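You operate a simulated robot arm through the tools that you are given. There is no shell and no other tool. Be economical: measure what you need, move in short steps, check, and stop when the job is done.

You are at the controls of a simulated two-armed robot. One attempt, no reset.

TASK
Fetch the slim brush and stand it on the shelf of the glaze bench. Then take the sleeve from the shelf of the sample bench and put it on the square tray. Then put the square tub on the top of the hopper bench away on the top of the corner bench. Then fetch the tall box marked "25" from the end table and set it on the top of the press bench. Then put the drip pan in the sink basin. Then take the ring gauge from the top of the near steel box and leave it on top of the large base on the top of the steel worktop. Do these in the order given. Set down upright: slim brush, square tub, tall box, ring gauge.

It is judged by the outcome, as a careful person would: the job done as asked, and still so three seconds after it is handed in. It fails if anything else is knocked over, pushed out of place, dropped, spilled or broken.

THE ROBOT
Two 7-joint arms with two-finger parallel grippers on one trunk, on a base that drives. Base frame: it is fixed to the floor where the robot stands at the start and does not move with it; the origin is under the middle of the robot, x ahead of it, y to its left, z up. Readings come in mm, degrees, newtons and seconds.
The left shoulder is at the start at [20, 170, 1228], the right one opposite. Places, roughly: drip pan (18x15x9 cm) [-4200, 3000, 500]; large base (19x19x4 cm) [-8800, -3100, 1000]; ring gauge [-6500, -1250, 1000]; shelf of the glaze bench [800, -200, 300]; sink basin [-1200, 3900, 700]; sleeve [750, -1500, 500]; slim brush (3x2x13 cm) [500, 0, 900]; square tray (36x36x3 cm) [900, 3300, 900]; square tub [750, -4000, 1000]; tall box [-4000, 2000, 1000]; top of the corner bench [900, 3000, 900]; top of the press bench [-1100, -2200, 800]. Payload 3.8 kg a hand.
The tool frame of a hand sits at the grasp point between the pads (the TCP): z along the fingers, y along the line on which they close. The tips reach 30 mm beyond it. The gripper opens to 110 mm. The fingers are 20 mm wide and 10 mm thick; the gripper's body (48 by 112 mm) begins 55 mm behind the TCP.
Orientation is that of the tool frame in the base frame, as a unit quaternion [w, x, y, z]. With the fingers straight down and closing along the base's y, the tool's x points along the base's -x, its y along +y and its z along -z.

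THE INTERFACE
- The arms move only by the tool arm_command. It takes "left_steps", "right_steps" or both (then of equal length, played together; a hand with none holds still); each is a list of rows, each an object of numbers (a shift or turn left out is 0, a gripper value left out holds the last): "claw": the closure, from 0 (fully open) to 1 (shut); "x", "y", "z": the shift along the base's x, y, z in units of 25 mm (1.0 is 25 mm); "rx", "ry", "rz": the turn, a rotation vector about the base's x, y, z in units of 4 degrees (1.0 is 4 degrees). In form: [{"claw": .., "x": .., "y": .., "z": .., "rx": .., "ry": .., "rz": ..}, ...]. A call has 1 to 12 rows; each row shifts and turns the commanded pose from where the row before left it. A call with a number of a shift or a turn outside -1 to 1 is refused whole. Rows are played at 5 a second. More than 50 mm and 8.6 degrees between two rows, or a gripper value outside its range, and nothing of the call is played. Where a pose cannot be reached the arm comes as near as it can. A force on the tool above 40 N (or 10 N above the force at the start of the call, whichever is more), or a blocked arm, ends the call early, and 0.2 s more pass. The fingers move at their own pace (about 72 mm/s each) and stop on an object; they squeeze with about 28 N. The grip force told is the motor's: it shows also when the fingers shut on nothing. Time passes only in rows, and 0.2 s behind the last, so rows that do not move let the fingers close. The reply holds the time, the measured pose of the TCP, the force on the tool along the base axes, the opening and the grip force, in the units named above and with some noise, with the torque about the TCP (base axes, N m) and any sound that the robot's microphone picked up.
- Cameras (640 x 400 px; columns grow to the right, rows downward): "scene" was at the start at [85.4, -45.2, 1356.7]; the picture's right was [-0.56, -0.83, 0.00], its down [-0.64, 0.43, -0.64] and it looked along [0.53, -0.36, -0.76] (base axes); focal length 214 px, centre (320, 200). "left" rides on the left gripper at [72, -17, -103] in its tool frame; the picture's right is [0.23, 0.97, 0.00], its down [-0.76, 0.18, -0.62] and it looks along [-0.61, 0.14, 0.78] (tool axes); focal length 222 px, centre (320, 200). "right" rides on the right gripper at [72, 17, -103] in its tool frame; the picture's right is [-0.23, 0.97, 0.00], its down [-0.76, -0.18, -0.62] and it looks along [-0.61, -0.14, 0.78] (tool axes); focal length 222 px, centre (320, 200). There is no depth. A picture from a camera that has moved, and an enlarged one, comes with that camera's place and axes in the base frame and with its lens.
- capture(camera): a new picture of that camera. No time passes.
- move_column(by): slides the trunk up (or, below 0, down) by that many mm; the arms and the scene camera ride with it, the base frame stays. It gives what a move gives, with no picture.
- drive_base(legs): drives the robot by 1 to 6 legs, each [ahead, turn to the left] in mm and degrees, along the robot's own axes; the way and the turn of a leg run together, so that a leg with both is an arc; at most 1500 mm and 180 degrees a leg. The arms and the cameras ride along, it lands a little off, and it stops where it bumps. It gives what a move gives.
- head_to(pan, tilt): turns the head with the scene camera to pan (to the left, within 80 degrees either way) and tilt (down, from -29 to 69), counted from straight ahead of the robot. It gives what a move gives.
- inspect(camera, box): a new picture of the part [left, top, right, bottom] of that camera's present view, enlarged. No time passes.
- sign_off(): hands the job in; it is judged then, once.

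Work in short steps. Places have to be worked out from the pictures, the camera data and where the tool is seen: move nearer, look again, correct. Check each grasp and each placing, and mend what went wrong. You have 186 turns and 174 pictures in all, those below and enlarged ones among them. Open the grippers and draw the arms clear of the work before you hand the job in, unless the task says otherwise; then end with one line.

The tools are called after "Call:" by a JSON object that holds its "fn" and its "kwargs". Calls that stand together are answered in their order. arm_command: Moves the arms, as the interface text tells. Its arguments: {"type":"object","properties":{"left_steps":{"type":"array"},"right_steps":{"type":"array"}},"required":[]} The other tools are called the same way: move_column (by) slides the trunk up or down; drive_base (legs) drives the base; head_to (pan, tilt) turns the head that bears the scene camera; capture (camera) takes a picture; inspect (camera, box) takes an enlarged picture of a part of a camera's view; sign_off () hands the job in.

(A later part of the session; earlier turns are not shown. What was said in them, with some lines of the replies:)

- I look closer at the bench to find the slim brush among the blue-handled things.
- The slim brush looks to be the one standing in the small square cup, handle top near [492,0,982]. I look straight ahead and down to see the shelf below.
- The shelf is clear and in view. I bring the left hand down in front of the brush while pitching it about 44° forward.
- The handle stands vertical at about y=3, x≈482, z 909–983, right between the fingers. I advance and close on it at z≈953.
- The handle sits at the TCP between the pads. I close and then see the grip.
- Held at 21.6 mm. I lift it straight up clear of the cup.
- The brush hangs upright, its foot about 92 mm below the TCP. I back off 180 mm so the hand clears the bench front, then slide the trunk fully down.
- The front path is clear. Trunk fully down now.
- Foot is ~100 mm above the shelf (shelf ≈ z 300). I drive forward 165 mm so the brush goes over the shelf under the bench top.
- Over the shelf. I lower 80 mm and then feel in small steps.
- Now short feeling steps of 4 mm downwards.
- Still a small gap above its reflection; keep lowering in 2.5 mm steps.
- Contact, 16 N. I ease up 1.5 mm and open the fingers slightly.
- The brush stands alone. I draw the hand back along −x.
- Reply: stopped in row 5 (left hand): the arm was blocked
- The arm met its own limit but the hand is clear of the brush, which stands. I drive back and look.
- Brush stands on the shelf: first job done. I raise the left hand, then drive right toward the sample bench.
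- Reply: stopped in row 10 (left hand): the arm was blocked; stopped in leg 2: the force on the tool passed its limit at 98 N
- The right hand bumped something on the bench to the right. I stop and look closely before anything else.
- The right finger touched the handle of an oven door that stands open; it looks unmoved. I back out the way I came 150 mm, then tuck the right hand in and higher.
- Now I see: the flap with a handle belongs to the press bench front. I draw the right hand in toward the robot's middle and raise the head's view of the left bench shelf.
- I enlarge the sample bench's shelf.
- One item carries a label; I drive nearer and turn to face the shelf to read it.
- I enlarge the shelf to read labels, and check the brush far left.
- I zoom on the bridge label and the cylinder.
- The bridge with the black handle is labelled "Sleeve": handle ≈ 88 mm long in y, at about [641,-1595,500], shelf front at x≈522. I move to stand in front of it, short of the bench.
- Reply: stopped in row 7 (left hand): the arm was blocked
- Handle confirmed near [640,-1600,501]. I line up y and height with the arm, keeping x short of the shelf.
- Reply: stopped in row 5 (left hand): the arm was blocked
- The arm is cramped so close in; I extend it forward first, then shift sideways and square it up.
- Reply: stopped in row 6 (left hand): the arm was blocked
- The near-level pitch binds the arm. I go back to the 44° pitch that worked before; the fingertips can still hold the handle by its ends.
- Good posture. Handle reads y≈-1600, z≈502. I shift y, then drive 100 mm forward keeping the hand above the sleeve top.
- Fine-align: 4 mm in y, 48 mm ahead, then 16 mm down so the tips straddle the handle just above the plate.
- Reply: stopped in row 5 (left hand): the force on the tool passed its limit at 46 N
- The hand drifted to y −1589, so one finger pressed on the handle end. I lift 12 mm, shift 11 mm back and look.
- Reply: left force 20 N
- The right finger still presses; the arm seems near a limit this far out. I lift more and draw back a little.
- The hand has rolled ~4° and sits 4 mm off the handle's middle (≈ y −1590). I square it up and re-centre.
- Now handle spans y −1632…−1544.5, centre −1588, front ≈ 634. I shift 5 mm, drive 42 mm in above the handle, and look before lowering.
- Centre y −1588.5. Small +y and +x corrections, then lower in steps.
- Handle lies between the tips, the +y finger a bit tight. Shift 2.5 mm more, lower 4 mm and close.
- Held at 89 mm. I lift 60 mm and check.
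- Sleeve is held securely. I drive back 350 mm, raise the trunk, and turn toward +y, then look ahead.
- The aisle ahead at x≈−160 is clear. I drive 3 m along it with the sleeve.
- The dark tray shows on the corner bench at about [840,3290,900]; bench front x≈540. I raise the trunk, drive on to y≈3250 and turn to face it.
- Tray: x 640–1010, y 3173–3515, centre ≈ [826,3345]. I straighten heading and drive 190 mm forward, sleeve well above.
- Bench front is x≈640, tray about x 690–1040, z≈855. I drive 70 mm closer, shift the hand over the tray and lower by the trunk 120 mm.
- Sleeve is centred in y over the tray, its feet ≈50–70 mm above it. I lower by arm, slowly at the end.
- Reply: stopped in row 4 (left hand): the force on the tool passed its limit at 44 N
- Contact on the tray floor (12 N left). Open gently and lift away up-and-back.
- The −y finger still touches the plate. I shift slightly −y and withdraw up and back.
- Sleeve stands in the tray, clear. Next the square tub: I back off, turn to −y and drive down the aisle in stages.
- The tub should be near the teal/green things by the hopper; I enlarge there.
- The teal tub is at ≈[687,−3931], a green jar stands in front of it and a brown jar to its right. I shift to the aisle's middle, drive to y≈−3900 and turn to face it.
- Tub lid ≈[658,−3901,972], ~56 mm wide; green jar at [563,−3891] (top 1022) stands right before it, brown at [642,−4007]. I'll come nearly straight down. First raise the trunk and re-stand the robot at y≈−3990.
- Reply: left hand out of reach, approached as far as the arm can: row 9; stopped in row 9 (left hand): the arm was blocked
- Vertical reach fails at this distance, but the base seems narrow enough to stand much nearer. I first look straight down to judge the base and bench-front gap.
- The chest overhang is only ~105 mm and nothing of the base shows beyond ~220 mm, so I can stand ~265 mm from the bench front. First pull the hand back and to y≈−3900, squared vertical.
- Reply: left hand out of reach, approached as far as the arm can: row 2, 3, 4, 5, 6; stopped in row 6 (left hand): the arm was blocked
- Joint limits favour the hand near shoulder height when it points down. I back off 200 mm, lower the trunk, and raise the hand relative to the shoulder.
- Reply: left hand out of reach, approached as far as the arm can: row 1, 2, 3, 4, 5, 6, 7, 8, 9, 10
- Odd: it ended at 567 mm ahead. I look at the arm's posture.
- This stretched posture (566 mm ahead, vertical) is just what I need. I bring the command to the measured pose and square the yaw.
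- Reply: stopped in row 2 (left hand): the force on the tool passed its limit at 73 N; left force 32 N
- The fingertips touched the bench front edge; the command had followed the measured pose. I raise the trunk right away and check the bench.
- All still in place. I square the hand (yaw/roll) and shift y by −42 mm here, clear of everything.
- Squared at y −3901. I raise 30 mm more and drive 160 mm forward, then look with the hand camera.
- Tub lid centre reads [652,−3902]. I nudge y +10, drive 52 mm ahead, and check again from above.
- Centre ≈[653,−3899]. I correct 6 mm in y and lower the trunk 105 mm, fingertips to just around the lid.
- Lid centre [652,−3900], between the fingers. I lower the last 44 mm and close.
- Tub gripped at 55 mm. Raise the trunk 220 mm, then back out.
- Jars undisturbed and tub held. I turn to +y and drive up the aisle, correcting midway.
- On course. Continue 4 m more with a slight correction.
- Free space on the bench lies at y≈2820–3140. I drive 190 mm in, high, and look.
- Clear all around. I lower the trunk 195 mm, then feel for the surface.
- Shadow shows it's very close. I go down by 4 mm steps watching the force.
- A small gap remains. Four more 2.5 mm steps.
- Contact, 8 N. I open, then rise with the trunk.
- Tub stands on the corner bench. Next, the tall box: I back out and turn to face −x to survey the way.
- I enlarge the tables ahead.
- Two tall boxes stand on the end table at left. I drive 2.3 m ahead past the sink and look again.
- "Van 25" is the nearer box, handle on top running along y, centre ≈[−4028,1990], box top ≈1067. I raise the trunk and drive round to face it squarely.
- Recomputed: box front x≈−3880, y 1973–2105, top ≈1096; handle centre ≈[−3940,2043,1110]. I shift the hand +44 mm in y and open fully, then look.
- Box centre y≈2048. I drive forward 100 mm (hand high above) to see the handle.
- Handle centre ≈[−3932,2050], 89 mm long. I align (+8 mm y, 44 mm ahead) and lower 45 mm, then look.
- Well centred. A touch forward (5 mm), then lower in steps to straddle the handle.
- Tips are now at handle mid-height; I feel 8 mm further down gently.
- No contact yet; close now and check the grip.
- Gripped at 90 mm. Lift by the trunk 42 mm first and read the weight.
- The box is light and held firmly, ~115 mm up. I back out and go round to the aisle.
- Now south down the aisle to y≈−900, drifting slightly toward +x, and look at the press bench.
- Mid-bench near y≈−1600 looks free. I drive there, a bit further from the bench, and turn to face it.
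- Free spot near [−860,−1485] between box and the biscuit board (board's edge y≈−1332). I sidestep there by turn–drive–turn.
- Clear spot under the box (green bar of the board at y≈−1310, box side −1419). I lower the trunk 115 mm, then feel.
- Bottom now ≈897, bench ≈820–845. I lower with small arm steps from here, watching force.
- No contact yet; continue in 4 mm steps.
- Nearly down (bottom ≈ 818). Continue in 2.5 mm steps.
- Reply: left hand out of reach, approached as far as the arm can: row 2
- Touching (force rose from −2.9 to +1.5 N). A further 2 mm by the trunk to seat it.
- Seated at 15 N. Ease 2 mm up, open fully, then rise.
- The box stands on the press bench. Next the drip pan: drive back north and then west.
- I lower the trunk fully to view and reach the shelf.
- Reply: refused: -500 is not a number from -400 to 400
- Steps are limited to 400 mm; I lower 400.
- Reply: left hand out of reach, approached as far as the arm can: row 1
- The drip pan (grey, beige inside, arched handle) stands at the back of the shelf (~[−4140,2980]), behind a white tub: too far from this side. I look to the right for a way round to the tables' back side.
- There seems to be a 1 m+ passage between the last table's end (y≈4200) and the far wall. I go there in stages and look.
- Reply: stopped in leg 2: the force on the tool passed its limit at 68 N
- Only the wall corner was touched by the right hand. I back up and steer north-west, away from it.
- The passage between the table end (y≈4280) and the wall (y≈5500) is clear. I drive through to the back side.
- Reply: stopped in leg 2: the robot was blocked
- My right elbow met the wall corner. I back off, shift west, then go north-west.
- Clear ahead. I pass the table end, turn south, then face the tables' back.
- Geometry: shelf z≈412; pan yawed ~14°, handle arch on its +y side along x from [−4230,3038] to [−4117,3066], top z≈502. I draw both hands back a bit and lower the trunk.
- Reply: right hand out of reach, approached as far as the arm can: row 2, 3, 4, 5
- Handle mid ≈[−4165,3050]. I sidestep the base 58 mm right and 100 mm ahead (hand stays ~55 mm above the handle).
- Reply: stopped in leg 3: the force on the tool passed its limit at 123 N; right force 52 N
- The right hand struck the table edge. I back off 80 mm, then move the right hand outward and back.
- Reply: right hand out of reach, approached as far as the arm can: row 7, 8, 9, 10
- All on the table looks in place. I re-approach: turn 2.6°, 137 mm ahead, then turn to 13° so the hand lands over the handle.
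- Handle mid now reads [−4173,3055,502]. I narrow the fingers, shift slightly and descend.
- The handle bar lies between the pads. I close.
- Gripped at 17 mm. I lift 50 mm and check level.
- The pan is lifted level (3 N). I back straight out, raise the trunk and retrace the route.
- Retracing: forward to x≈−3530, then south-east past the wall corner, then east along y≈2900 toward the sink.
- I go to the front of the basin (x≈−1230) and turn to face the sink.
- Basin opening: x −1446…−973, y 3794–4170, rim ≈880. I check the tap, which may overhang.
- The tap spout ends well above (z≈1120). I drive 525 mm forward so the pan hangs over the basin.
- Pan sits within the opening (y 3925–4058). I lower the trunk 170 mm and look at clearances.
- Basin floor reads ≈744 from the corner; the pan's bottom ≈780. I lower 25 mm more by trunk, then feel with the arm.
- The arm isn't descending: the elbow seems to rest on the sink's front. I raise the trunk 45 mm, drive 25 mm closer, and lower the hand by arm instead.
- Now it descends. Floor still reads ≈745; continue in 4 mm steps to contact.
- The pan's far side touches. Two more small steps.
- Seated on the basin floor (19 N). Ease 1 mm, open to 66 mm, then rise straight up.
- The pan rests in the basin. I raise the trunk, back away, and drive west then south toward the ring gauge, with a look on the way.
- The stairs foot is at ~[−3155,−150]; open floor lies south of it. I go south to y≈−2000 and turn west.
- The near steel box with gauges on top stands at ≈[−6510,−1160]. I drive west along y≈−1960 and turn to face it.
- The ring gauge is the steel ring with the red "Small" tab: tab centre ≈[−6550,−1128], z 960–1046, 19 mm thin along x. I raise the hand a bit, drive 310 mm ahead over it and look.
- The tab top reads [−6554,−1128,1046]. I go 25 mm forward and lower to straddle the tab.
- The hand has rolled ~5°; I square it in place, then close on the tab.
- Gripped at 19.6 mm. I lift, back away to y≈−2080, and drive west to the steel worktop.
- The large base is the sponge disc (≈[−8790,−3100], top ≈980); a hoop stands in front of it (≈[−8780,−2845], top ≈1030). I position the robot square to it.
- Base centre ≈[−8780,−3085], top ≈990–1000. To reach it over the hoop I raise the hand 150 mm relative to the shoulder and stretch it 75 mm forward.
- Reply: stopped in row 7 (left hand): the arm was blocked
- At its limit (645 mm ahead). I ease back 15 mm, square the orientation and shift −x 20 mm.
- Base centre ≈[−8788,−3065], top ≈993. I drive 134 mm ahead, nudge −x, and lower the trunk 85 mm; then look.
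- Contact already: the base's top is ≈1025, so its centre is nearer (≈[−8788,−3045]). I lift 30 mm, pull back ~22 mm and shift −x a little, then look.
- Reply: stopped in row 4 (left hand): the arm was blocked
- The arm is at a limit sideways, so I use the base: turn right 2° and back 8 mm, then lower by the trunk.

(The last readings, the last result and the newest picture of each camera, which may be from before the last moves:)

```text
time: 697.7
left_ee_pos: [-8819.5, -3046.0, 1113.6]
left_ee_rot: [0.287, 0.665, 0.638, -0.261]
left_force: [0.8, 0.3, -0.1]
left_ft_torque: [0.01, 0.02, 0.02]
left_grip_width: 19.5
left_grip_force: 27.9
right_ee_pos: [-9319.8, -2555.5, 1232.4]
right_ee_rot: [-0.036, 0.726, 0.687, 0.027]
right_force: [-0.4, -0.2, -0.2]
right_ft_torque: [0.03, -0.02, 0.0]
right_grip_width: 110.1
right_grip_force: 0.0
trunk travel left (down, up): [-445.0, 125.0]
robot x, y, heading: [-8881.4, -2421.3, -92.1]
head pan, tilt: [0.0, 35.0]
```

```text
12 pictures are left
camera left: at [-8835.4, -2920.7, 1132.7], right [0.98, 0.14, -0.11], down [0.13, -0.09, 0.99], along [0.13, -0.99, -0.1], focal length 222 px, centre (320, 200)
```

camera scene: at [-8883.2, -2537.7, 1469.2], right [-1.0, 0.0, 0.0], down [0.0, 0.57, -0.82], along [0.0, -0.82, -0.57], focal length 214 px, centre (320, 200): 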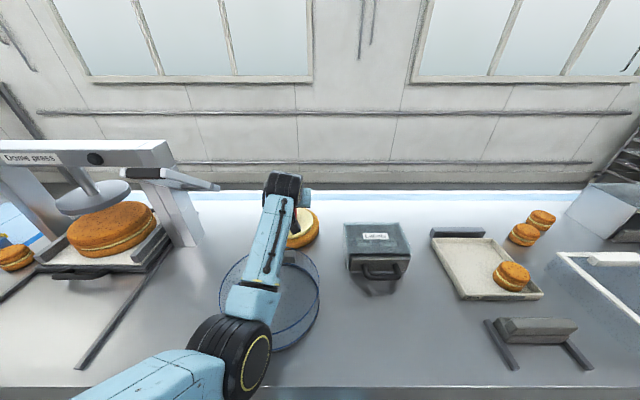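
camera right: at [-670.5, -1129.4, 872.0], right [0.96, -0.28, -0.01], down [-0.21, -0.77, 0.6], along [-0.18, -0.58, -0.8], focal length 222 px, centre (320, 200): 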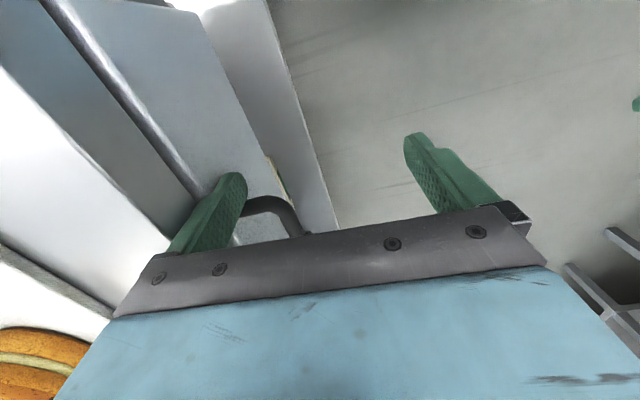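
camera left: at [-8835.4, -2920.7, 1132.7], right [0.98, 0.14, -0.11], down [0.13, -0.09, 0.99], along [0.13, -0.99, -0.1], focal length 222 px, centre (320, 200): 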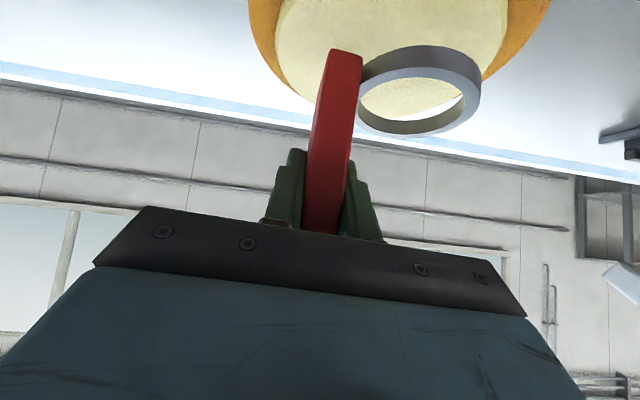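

Item is centred over the disc now. Lower 20 mm and read the force.

Call:
{"fn": "move_column", "kwargs": {"by": -20}}

Call:
{"fn": "move_column", "kwargs": {"by": -3}}

```text
time: 698.3
left_ee_pos: [-8818.9, -3046.2, 1092.7]
left_ee_rot: [0.289, 0.665, 0.637, -0.262]
left_force: [0.4, 0.1, -1.7]
left_ft_torque: [0.03, -0.04, 0.02]
left_grip_width: 19.5
left_grip_force: 28.4
right_ee_pos: [-9319.4, -2554.1, 1211.9]
right_ee_rot: [-0.036, 0.726, 0.687, 0.026]
right_force: [0.2, -0.3, -0.8]
right_ft_torque: [0.0, 0.01, 0.0]
right_grip_width: 110.3
right_grip_force: 0.1
trunk travel left (down, up): [-425.0, 145.0]
robot x, y, heading: [-8885.7, -2420.1, -92.2]
head pan, tilt: [0.0, 35.0]
```

```text
time: 698.9
left_ee_pos: [-8818.8, -3045.3, 1091.3]
left_ee_rot: [0.289, 0.665, 0.638, -0.261]
left_force: [0.5, 0.0, -1.4]
left_ft_torque: [0.0, -0.03, 0.0]
left_grip_width: 19.8
left_grip_force: 28.2
right_ee_pos: [-9317.9, -2553.4, 1209.7]
right_ee_rot: [-0.036, 0.725, 0.687, 0.028]
right_force: [-0.1, 0.5, 0.2]
right_ft_torque: [-0.01, -0.01, -0.01]
right_grip_width: 109.8
right_grip_force: 0.0
trunk travel left (down, up): [-422.0, 148.0]
robot x, y, heading: [-8885.7, -2420.6, -92.0]
head pan, tilt: [0.0, 35.0]
```

Call:
{"fn": "move_column", "kwargs": {"by": -4}}

Call:
{"fn": "capture", "kwargs": {"camera": "left"}}

```text
time: 699.4
left_ee_pos: [-8818.8, -3044.9, 1089.9]
left_ee_rot: [0.29, 0.665, 0.636, -0.264]
left_force: [1.4, -1.3, 11.3]
left_ft_torque: [0.21, -0.03, -0.04]
left_grip_width: 19.4
left_grip_force: 28.2
right_ee_pos: [-9317.8, -2553.5, 1205.6]
right_ee_rot: [-0.036, 0.726, 0.687, 0.026]
right_force: [0.1, -0.2, 0.6]
right_ft_torque: [0.01, 0.04, 0.02]
right_grip_width: 110.1
right_grip_force: 0.0
trunk travel left (down, up): [-418.0, 152.0]
robot x, y, heading: [-8883.5, -2418.8, -91.9]
head pan, tilt: [0.0, 35.0]
```

```text
11 pictures are left
camera left: at [-8835.1, -2919.6, 1107.7], right [0.98, 0.14, -0.11], down [0.13, -0.08, 0.99], along [0.13, -0.99, -0.1], focal length 222 px, centre (320, 200)
```

left: 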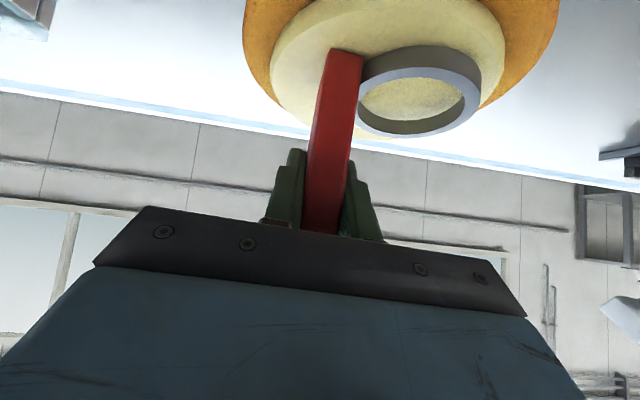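

Contact 11 N, ring well inside the disc. I open gently and rise by the trunk.

Call:
{"fn": "arm_command", "kwargs": {"left_steps": [{"claw": 0.75}, {"claw": 0.6}, {"claw": 0.5}, {}]}}

Call:
{"fn": "capture", "kwargs": {"camera": "left"}}

```text
time: 700.4
left_ee_pos: [-8819.3, -3044.7, 1087.9]
left_ee_rot: [0.289, 0.665, 0.637, -0.261]
left_force: [-0.5, 0.2, 1.4]
left_ft_torque: [-0.04, 0.0, -0.04]
left_grip_width: 55.1
left_grip_force: 0.1
right_ee_pos: [-9318.6, -2554.2, 1205.1]
right_ee_rot: [-0.035, 0.726, 0.687, 0.027]
right_force: [0.4, -0.1, -0.8]
right_ft_torque: [-0.03, -0.02, 0.02]
right_grip_width: 110.0
right_grip_force: 0.0
trunk travel left (down, up): [-418.0, 152.0]
robot x, y, heading: [-8882.0, -2418.4, -92.4]
head pan, tilt: [0.0, 35.0]
```

```text
10 pictures are left
camera left: at [-8835.2, -2920.0, 1106.0], right [0.98, 0.14, -0.11], down [0.13, -0.09, 0.99], along [0.13, -0.99, -0.1], focal length 222 px, centre (320, 200)
```

left: 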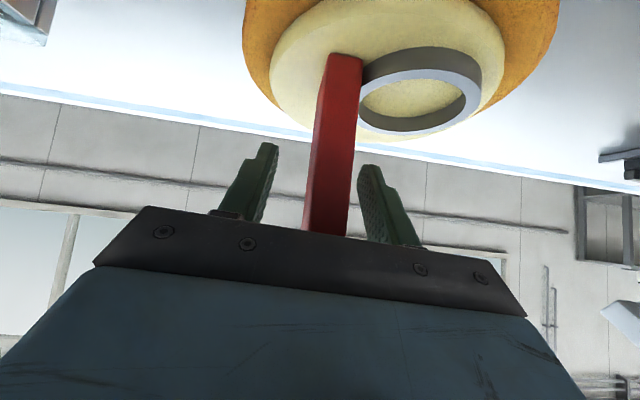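

The gauge stands flat on the base. I raise the trunk 120 mm, back off, and check once.

Call:
{"fn": "move_column", "kwargs": {"by": 125}}

Call:
{"fn": "drive_base", "kwargs": {"legs": [[-450, 0]]}}

Call:
{"fn": "inspect", "kwargs": {"camera": "scene", "box": [230, 150, 410, 280]}}

```text
time: 701.9
left_ee_pos: [-8820.4, -3046.2, 1212.6]
left_ee_rot: [0.289, 0.664, 0.638, -0.26]
left_force: [0.5, -0.7, 0.1]
left_ft_torque: [-0.01, 0.01, 0.01]
left_grip_width: 55.2
left_grip_force: 0.1
right_ee_pos: [-9318.2, -2554.0, 1330.6]
right_ee_rot: [-0.037, 0.726, 0.686, 0.027]
right_force: [0.6, -1.0, 0.7]
right_ft_torque: [-0.01, 0.0, -0.01]
right_grip_width: 110.0
right_grip_force: 0.0
trunk travel left (down, up): [-543.0, 27.0]
robot x, y, heading: [-8886.6, -2417.7, -91.9]
head pan, tilt: [0.0, 35.0]
```

```text
time: 704.6
left_ee_pos: [-8807.9, -2601.3, 1211.6]
left_ee_rot: [0.287, 0.669, 0.633, -0.263]
left_force: [0.1, -1.4, 0.3]
left_ft_torque: [0.0, 0.01, 0.03]
left_grip_width: 54.9
left_grip_force: 0.1
right_ee_pos: [-9301.2, -2106.5, 1331.1]
right_ee_rot: [-0.036, 0.73, 0.682, 0.027]
right_force: [0.6, 0.1, 0.2]
right_ft_torque: [0.01, 0.0, -0.01]
right_grip_width: 110.1
right_grip_force: 0.0
trunk travel left (down, up): [-543.0, 27.0]
robot x, y, heading: [-8865.4, -1975.1, -93.0]
head pan, tilt: [0.0, 35.0]
```

```text
3.08 times, centred on (320, 215) of scene
camera zoom: at [-8869.7, -2087.2, 1596.8], right [-1.0, 0.05, 0.0], down [0.03, 0.57, -0.82], along [-0.04, -0.82, -0.57], focal length 660 px, centre (320, 154)
```

zoom: 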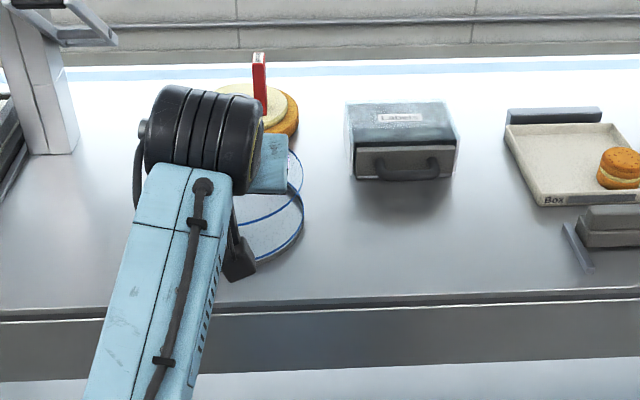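

The red tab stands upright on the disc, the hoop untouched, and the hand is clear. I open the gripper fully and hand in.

Call:
{"fn": "arm_command", "kwargs": {"left_steps": [{"claw": 0}, {}]}}

Call:
{"fn": "sign_off", "kwargs": {}}

```text
time: 705.2
left_ee_pos: [-8806.2, -2601.5, 1211.8]
left_ee_rot: [0.288, 0.669, 0.633, -0.263]
left_force: [0.8, 0.1, 0.1]
left_ft_torque: [0.0, 0.02, 0.01]
left_grip_width: 109.9
left_grip_force: 0.1
right_ee_pos: [-9300.4, -2105.4, 1330.2]
right_ee_rot: [-0.036, 0.729, 0.683, 0.027]
right_force: [-0.4, -0.8, 0.4]
right_ft_torque: [-0.02, -0.02, 0.01]
right_grip_width: 109.9
right_grip_force: 0.0
trunk travel left (down, up): [-543.0, 27.0]
robot x, y, heading: [-8865.3, -1976.2, -92.6]
head pan, tilt: [0.0, 35.0]
```

```text
The job is handed in.
```

All six items were placed in the order given and checked in the pictures after release. On the way the robot bumped the press bench's front handle (98 N), the hopper bench edge (73 N), the drip pan table's edge (123 N), a wall corner twice and the sink's front edge, and I saw nothing moved or knocked over.
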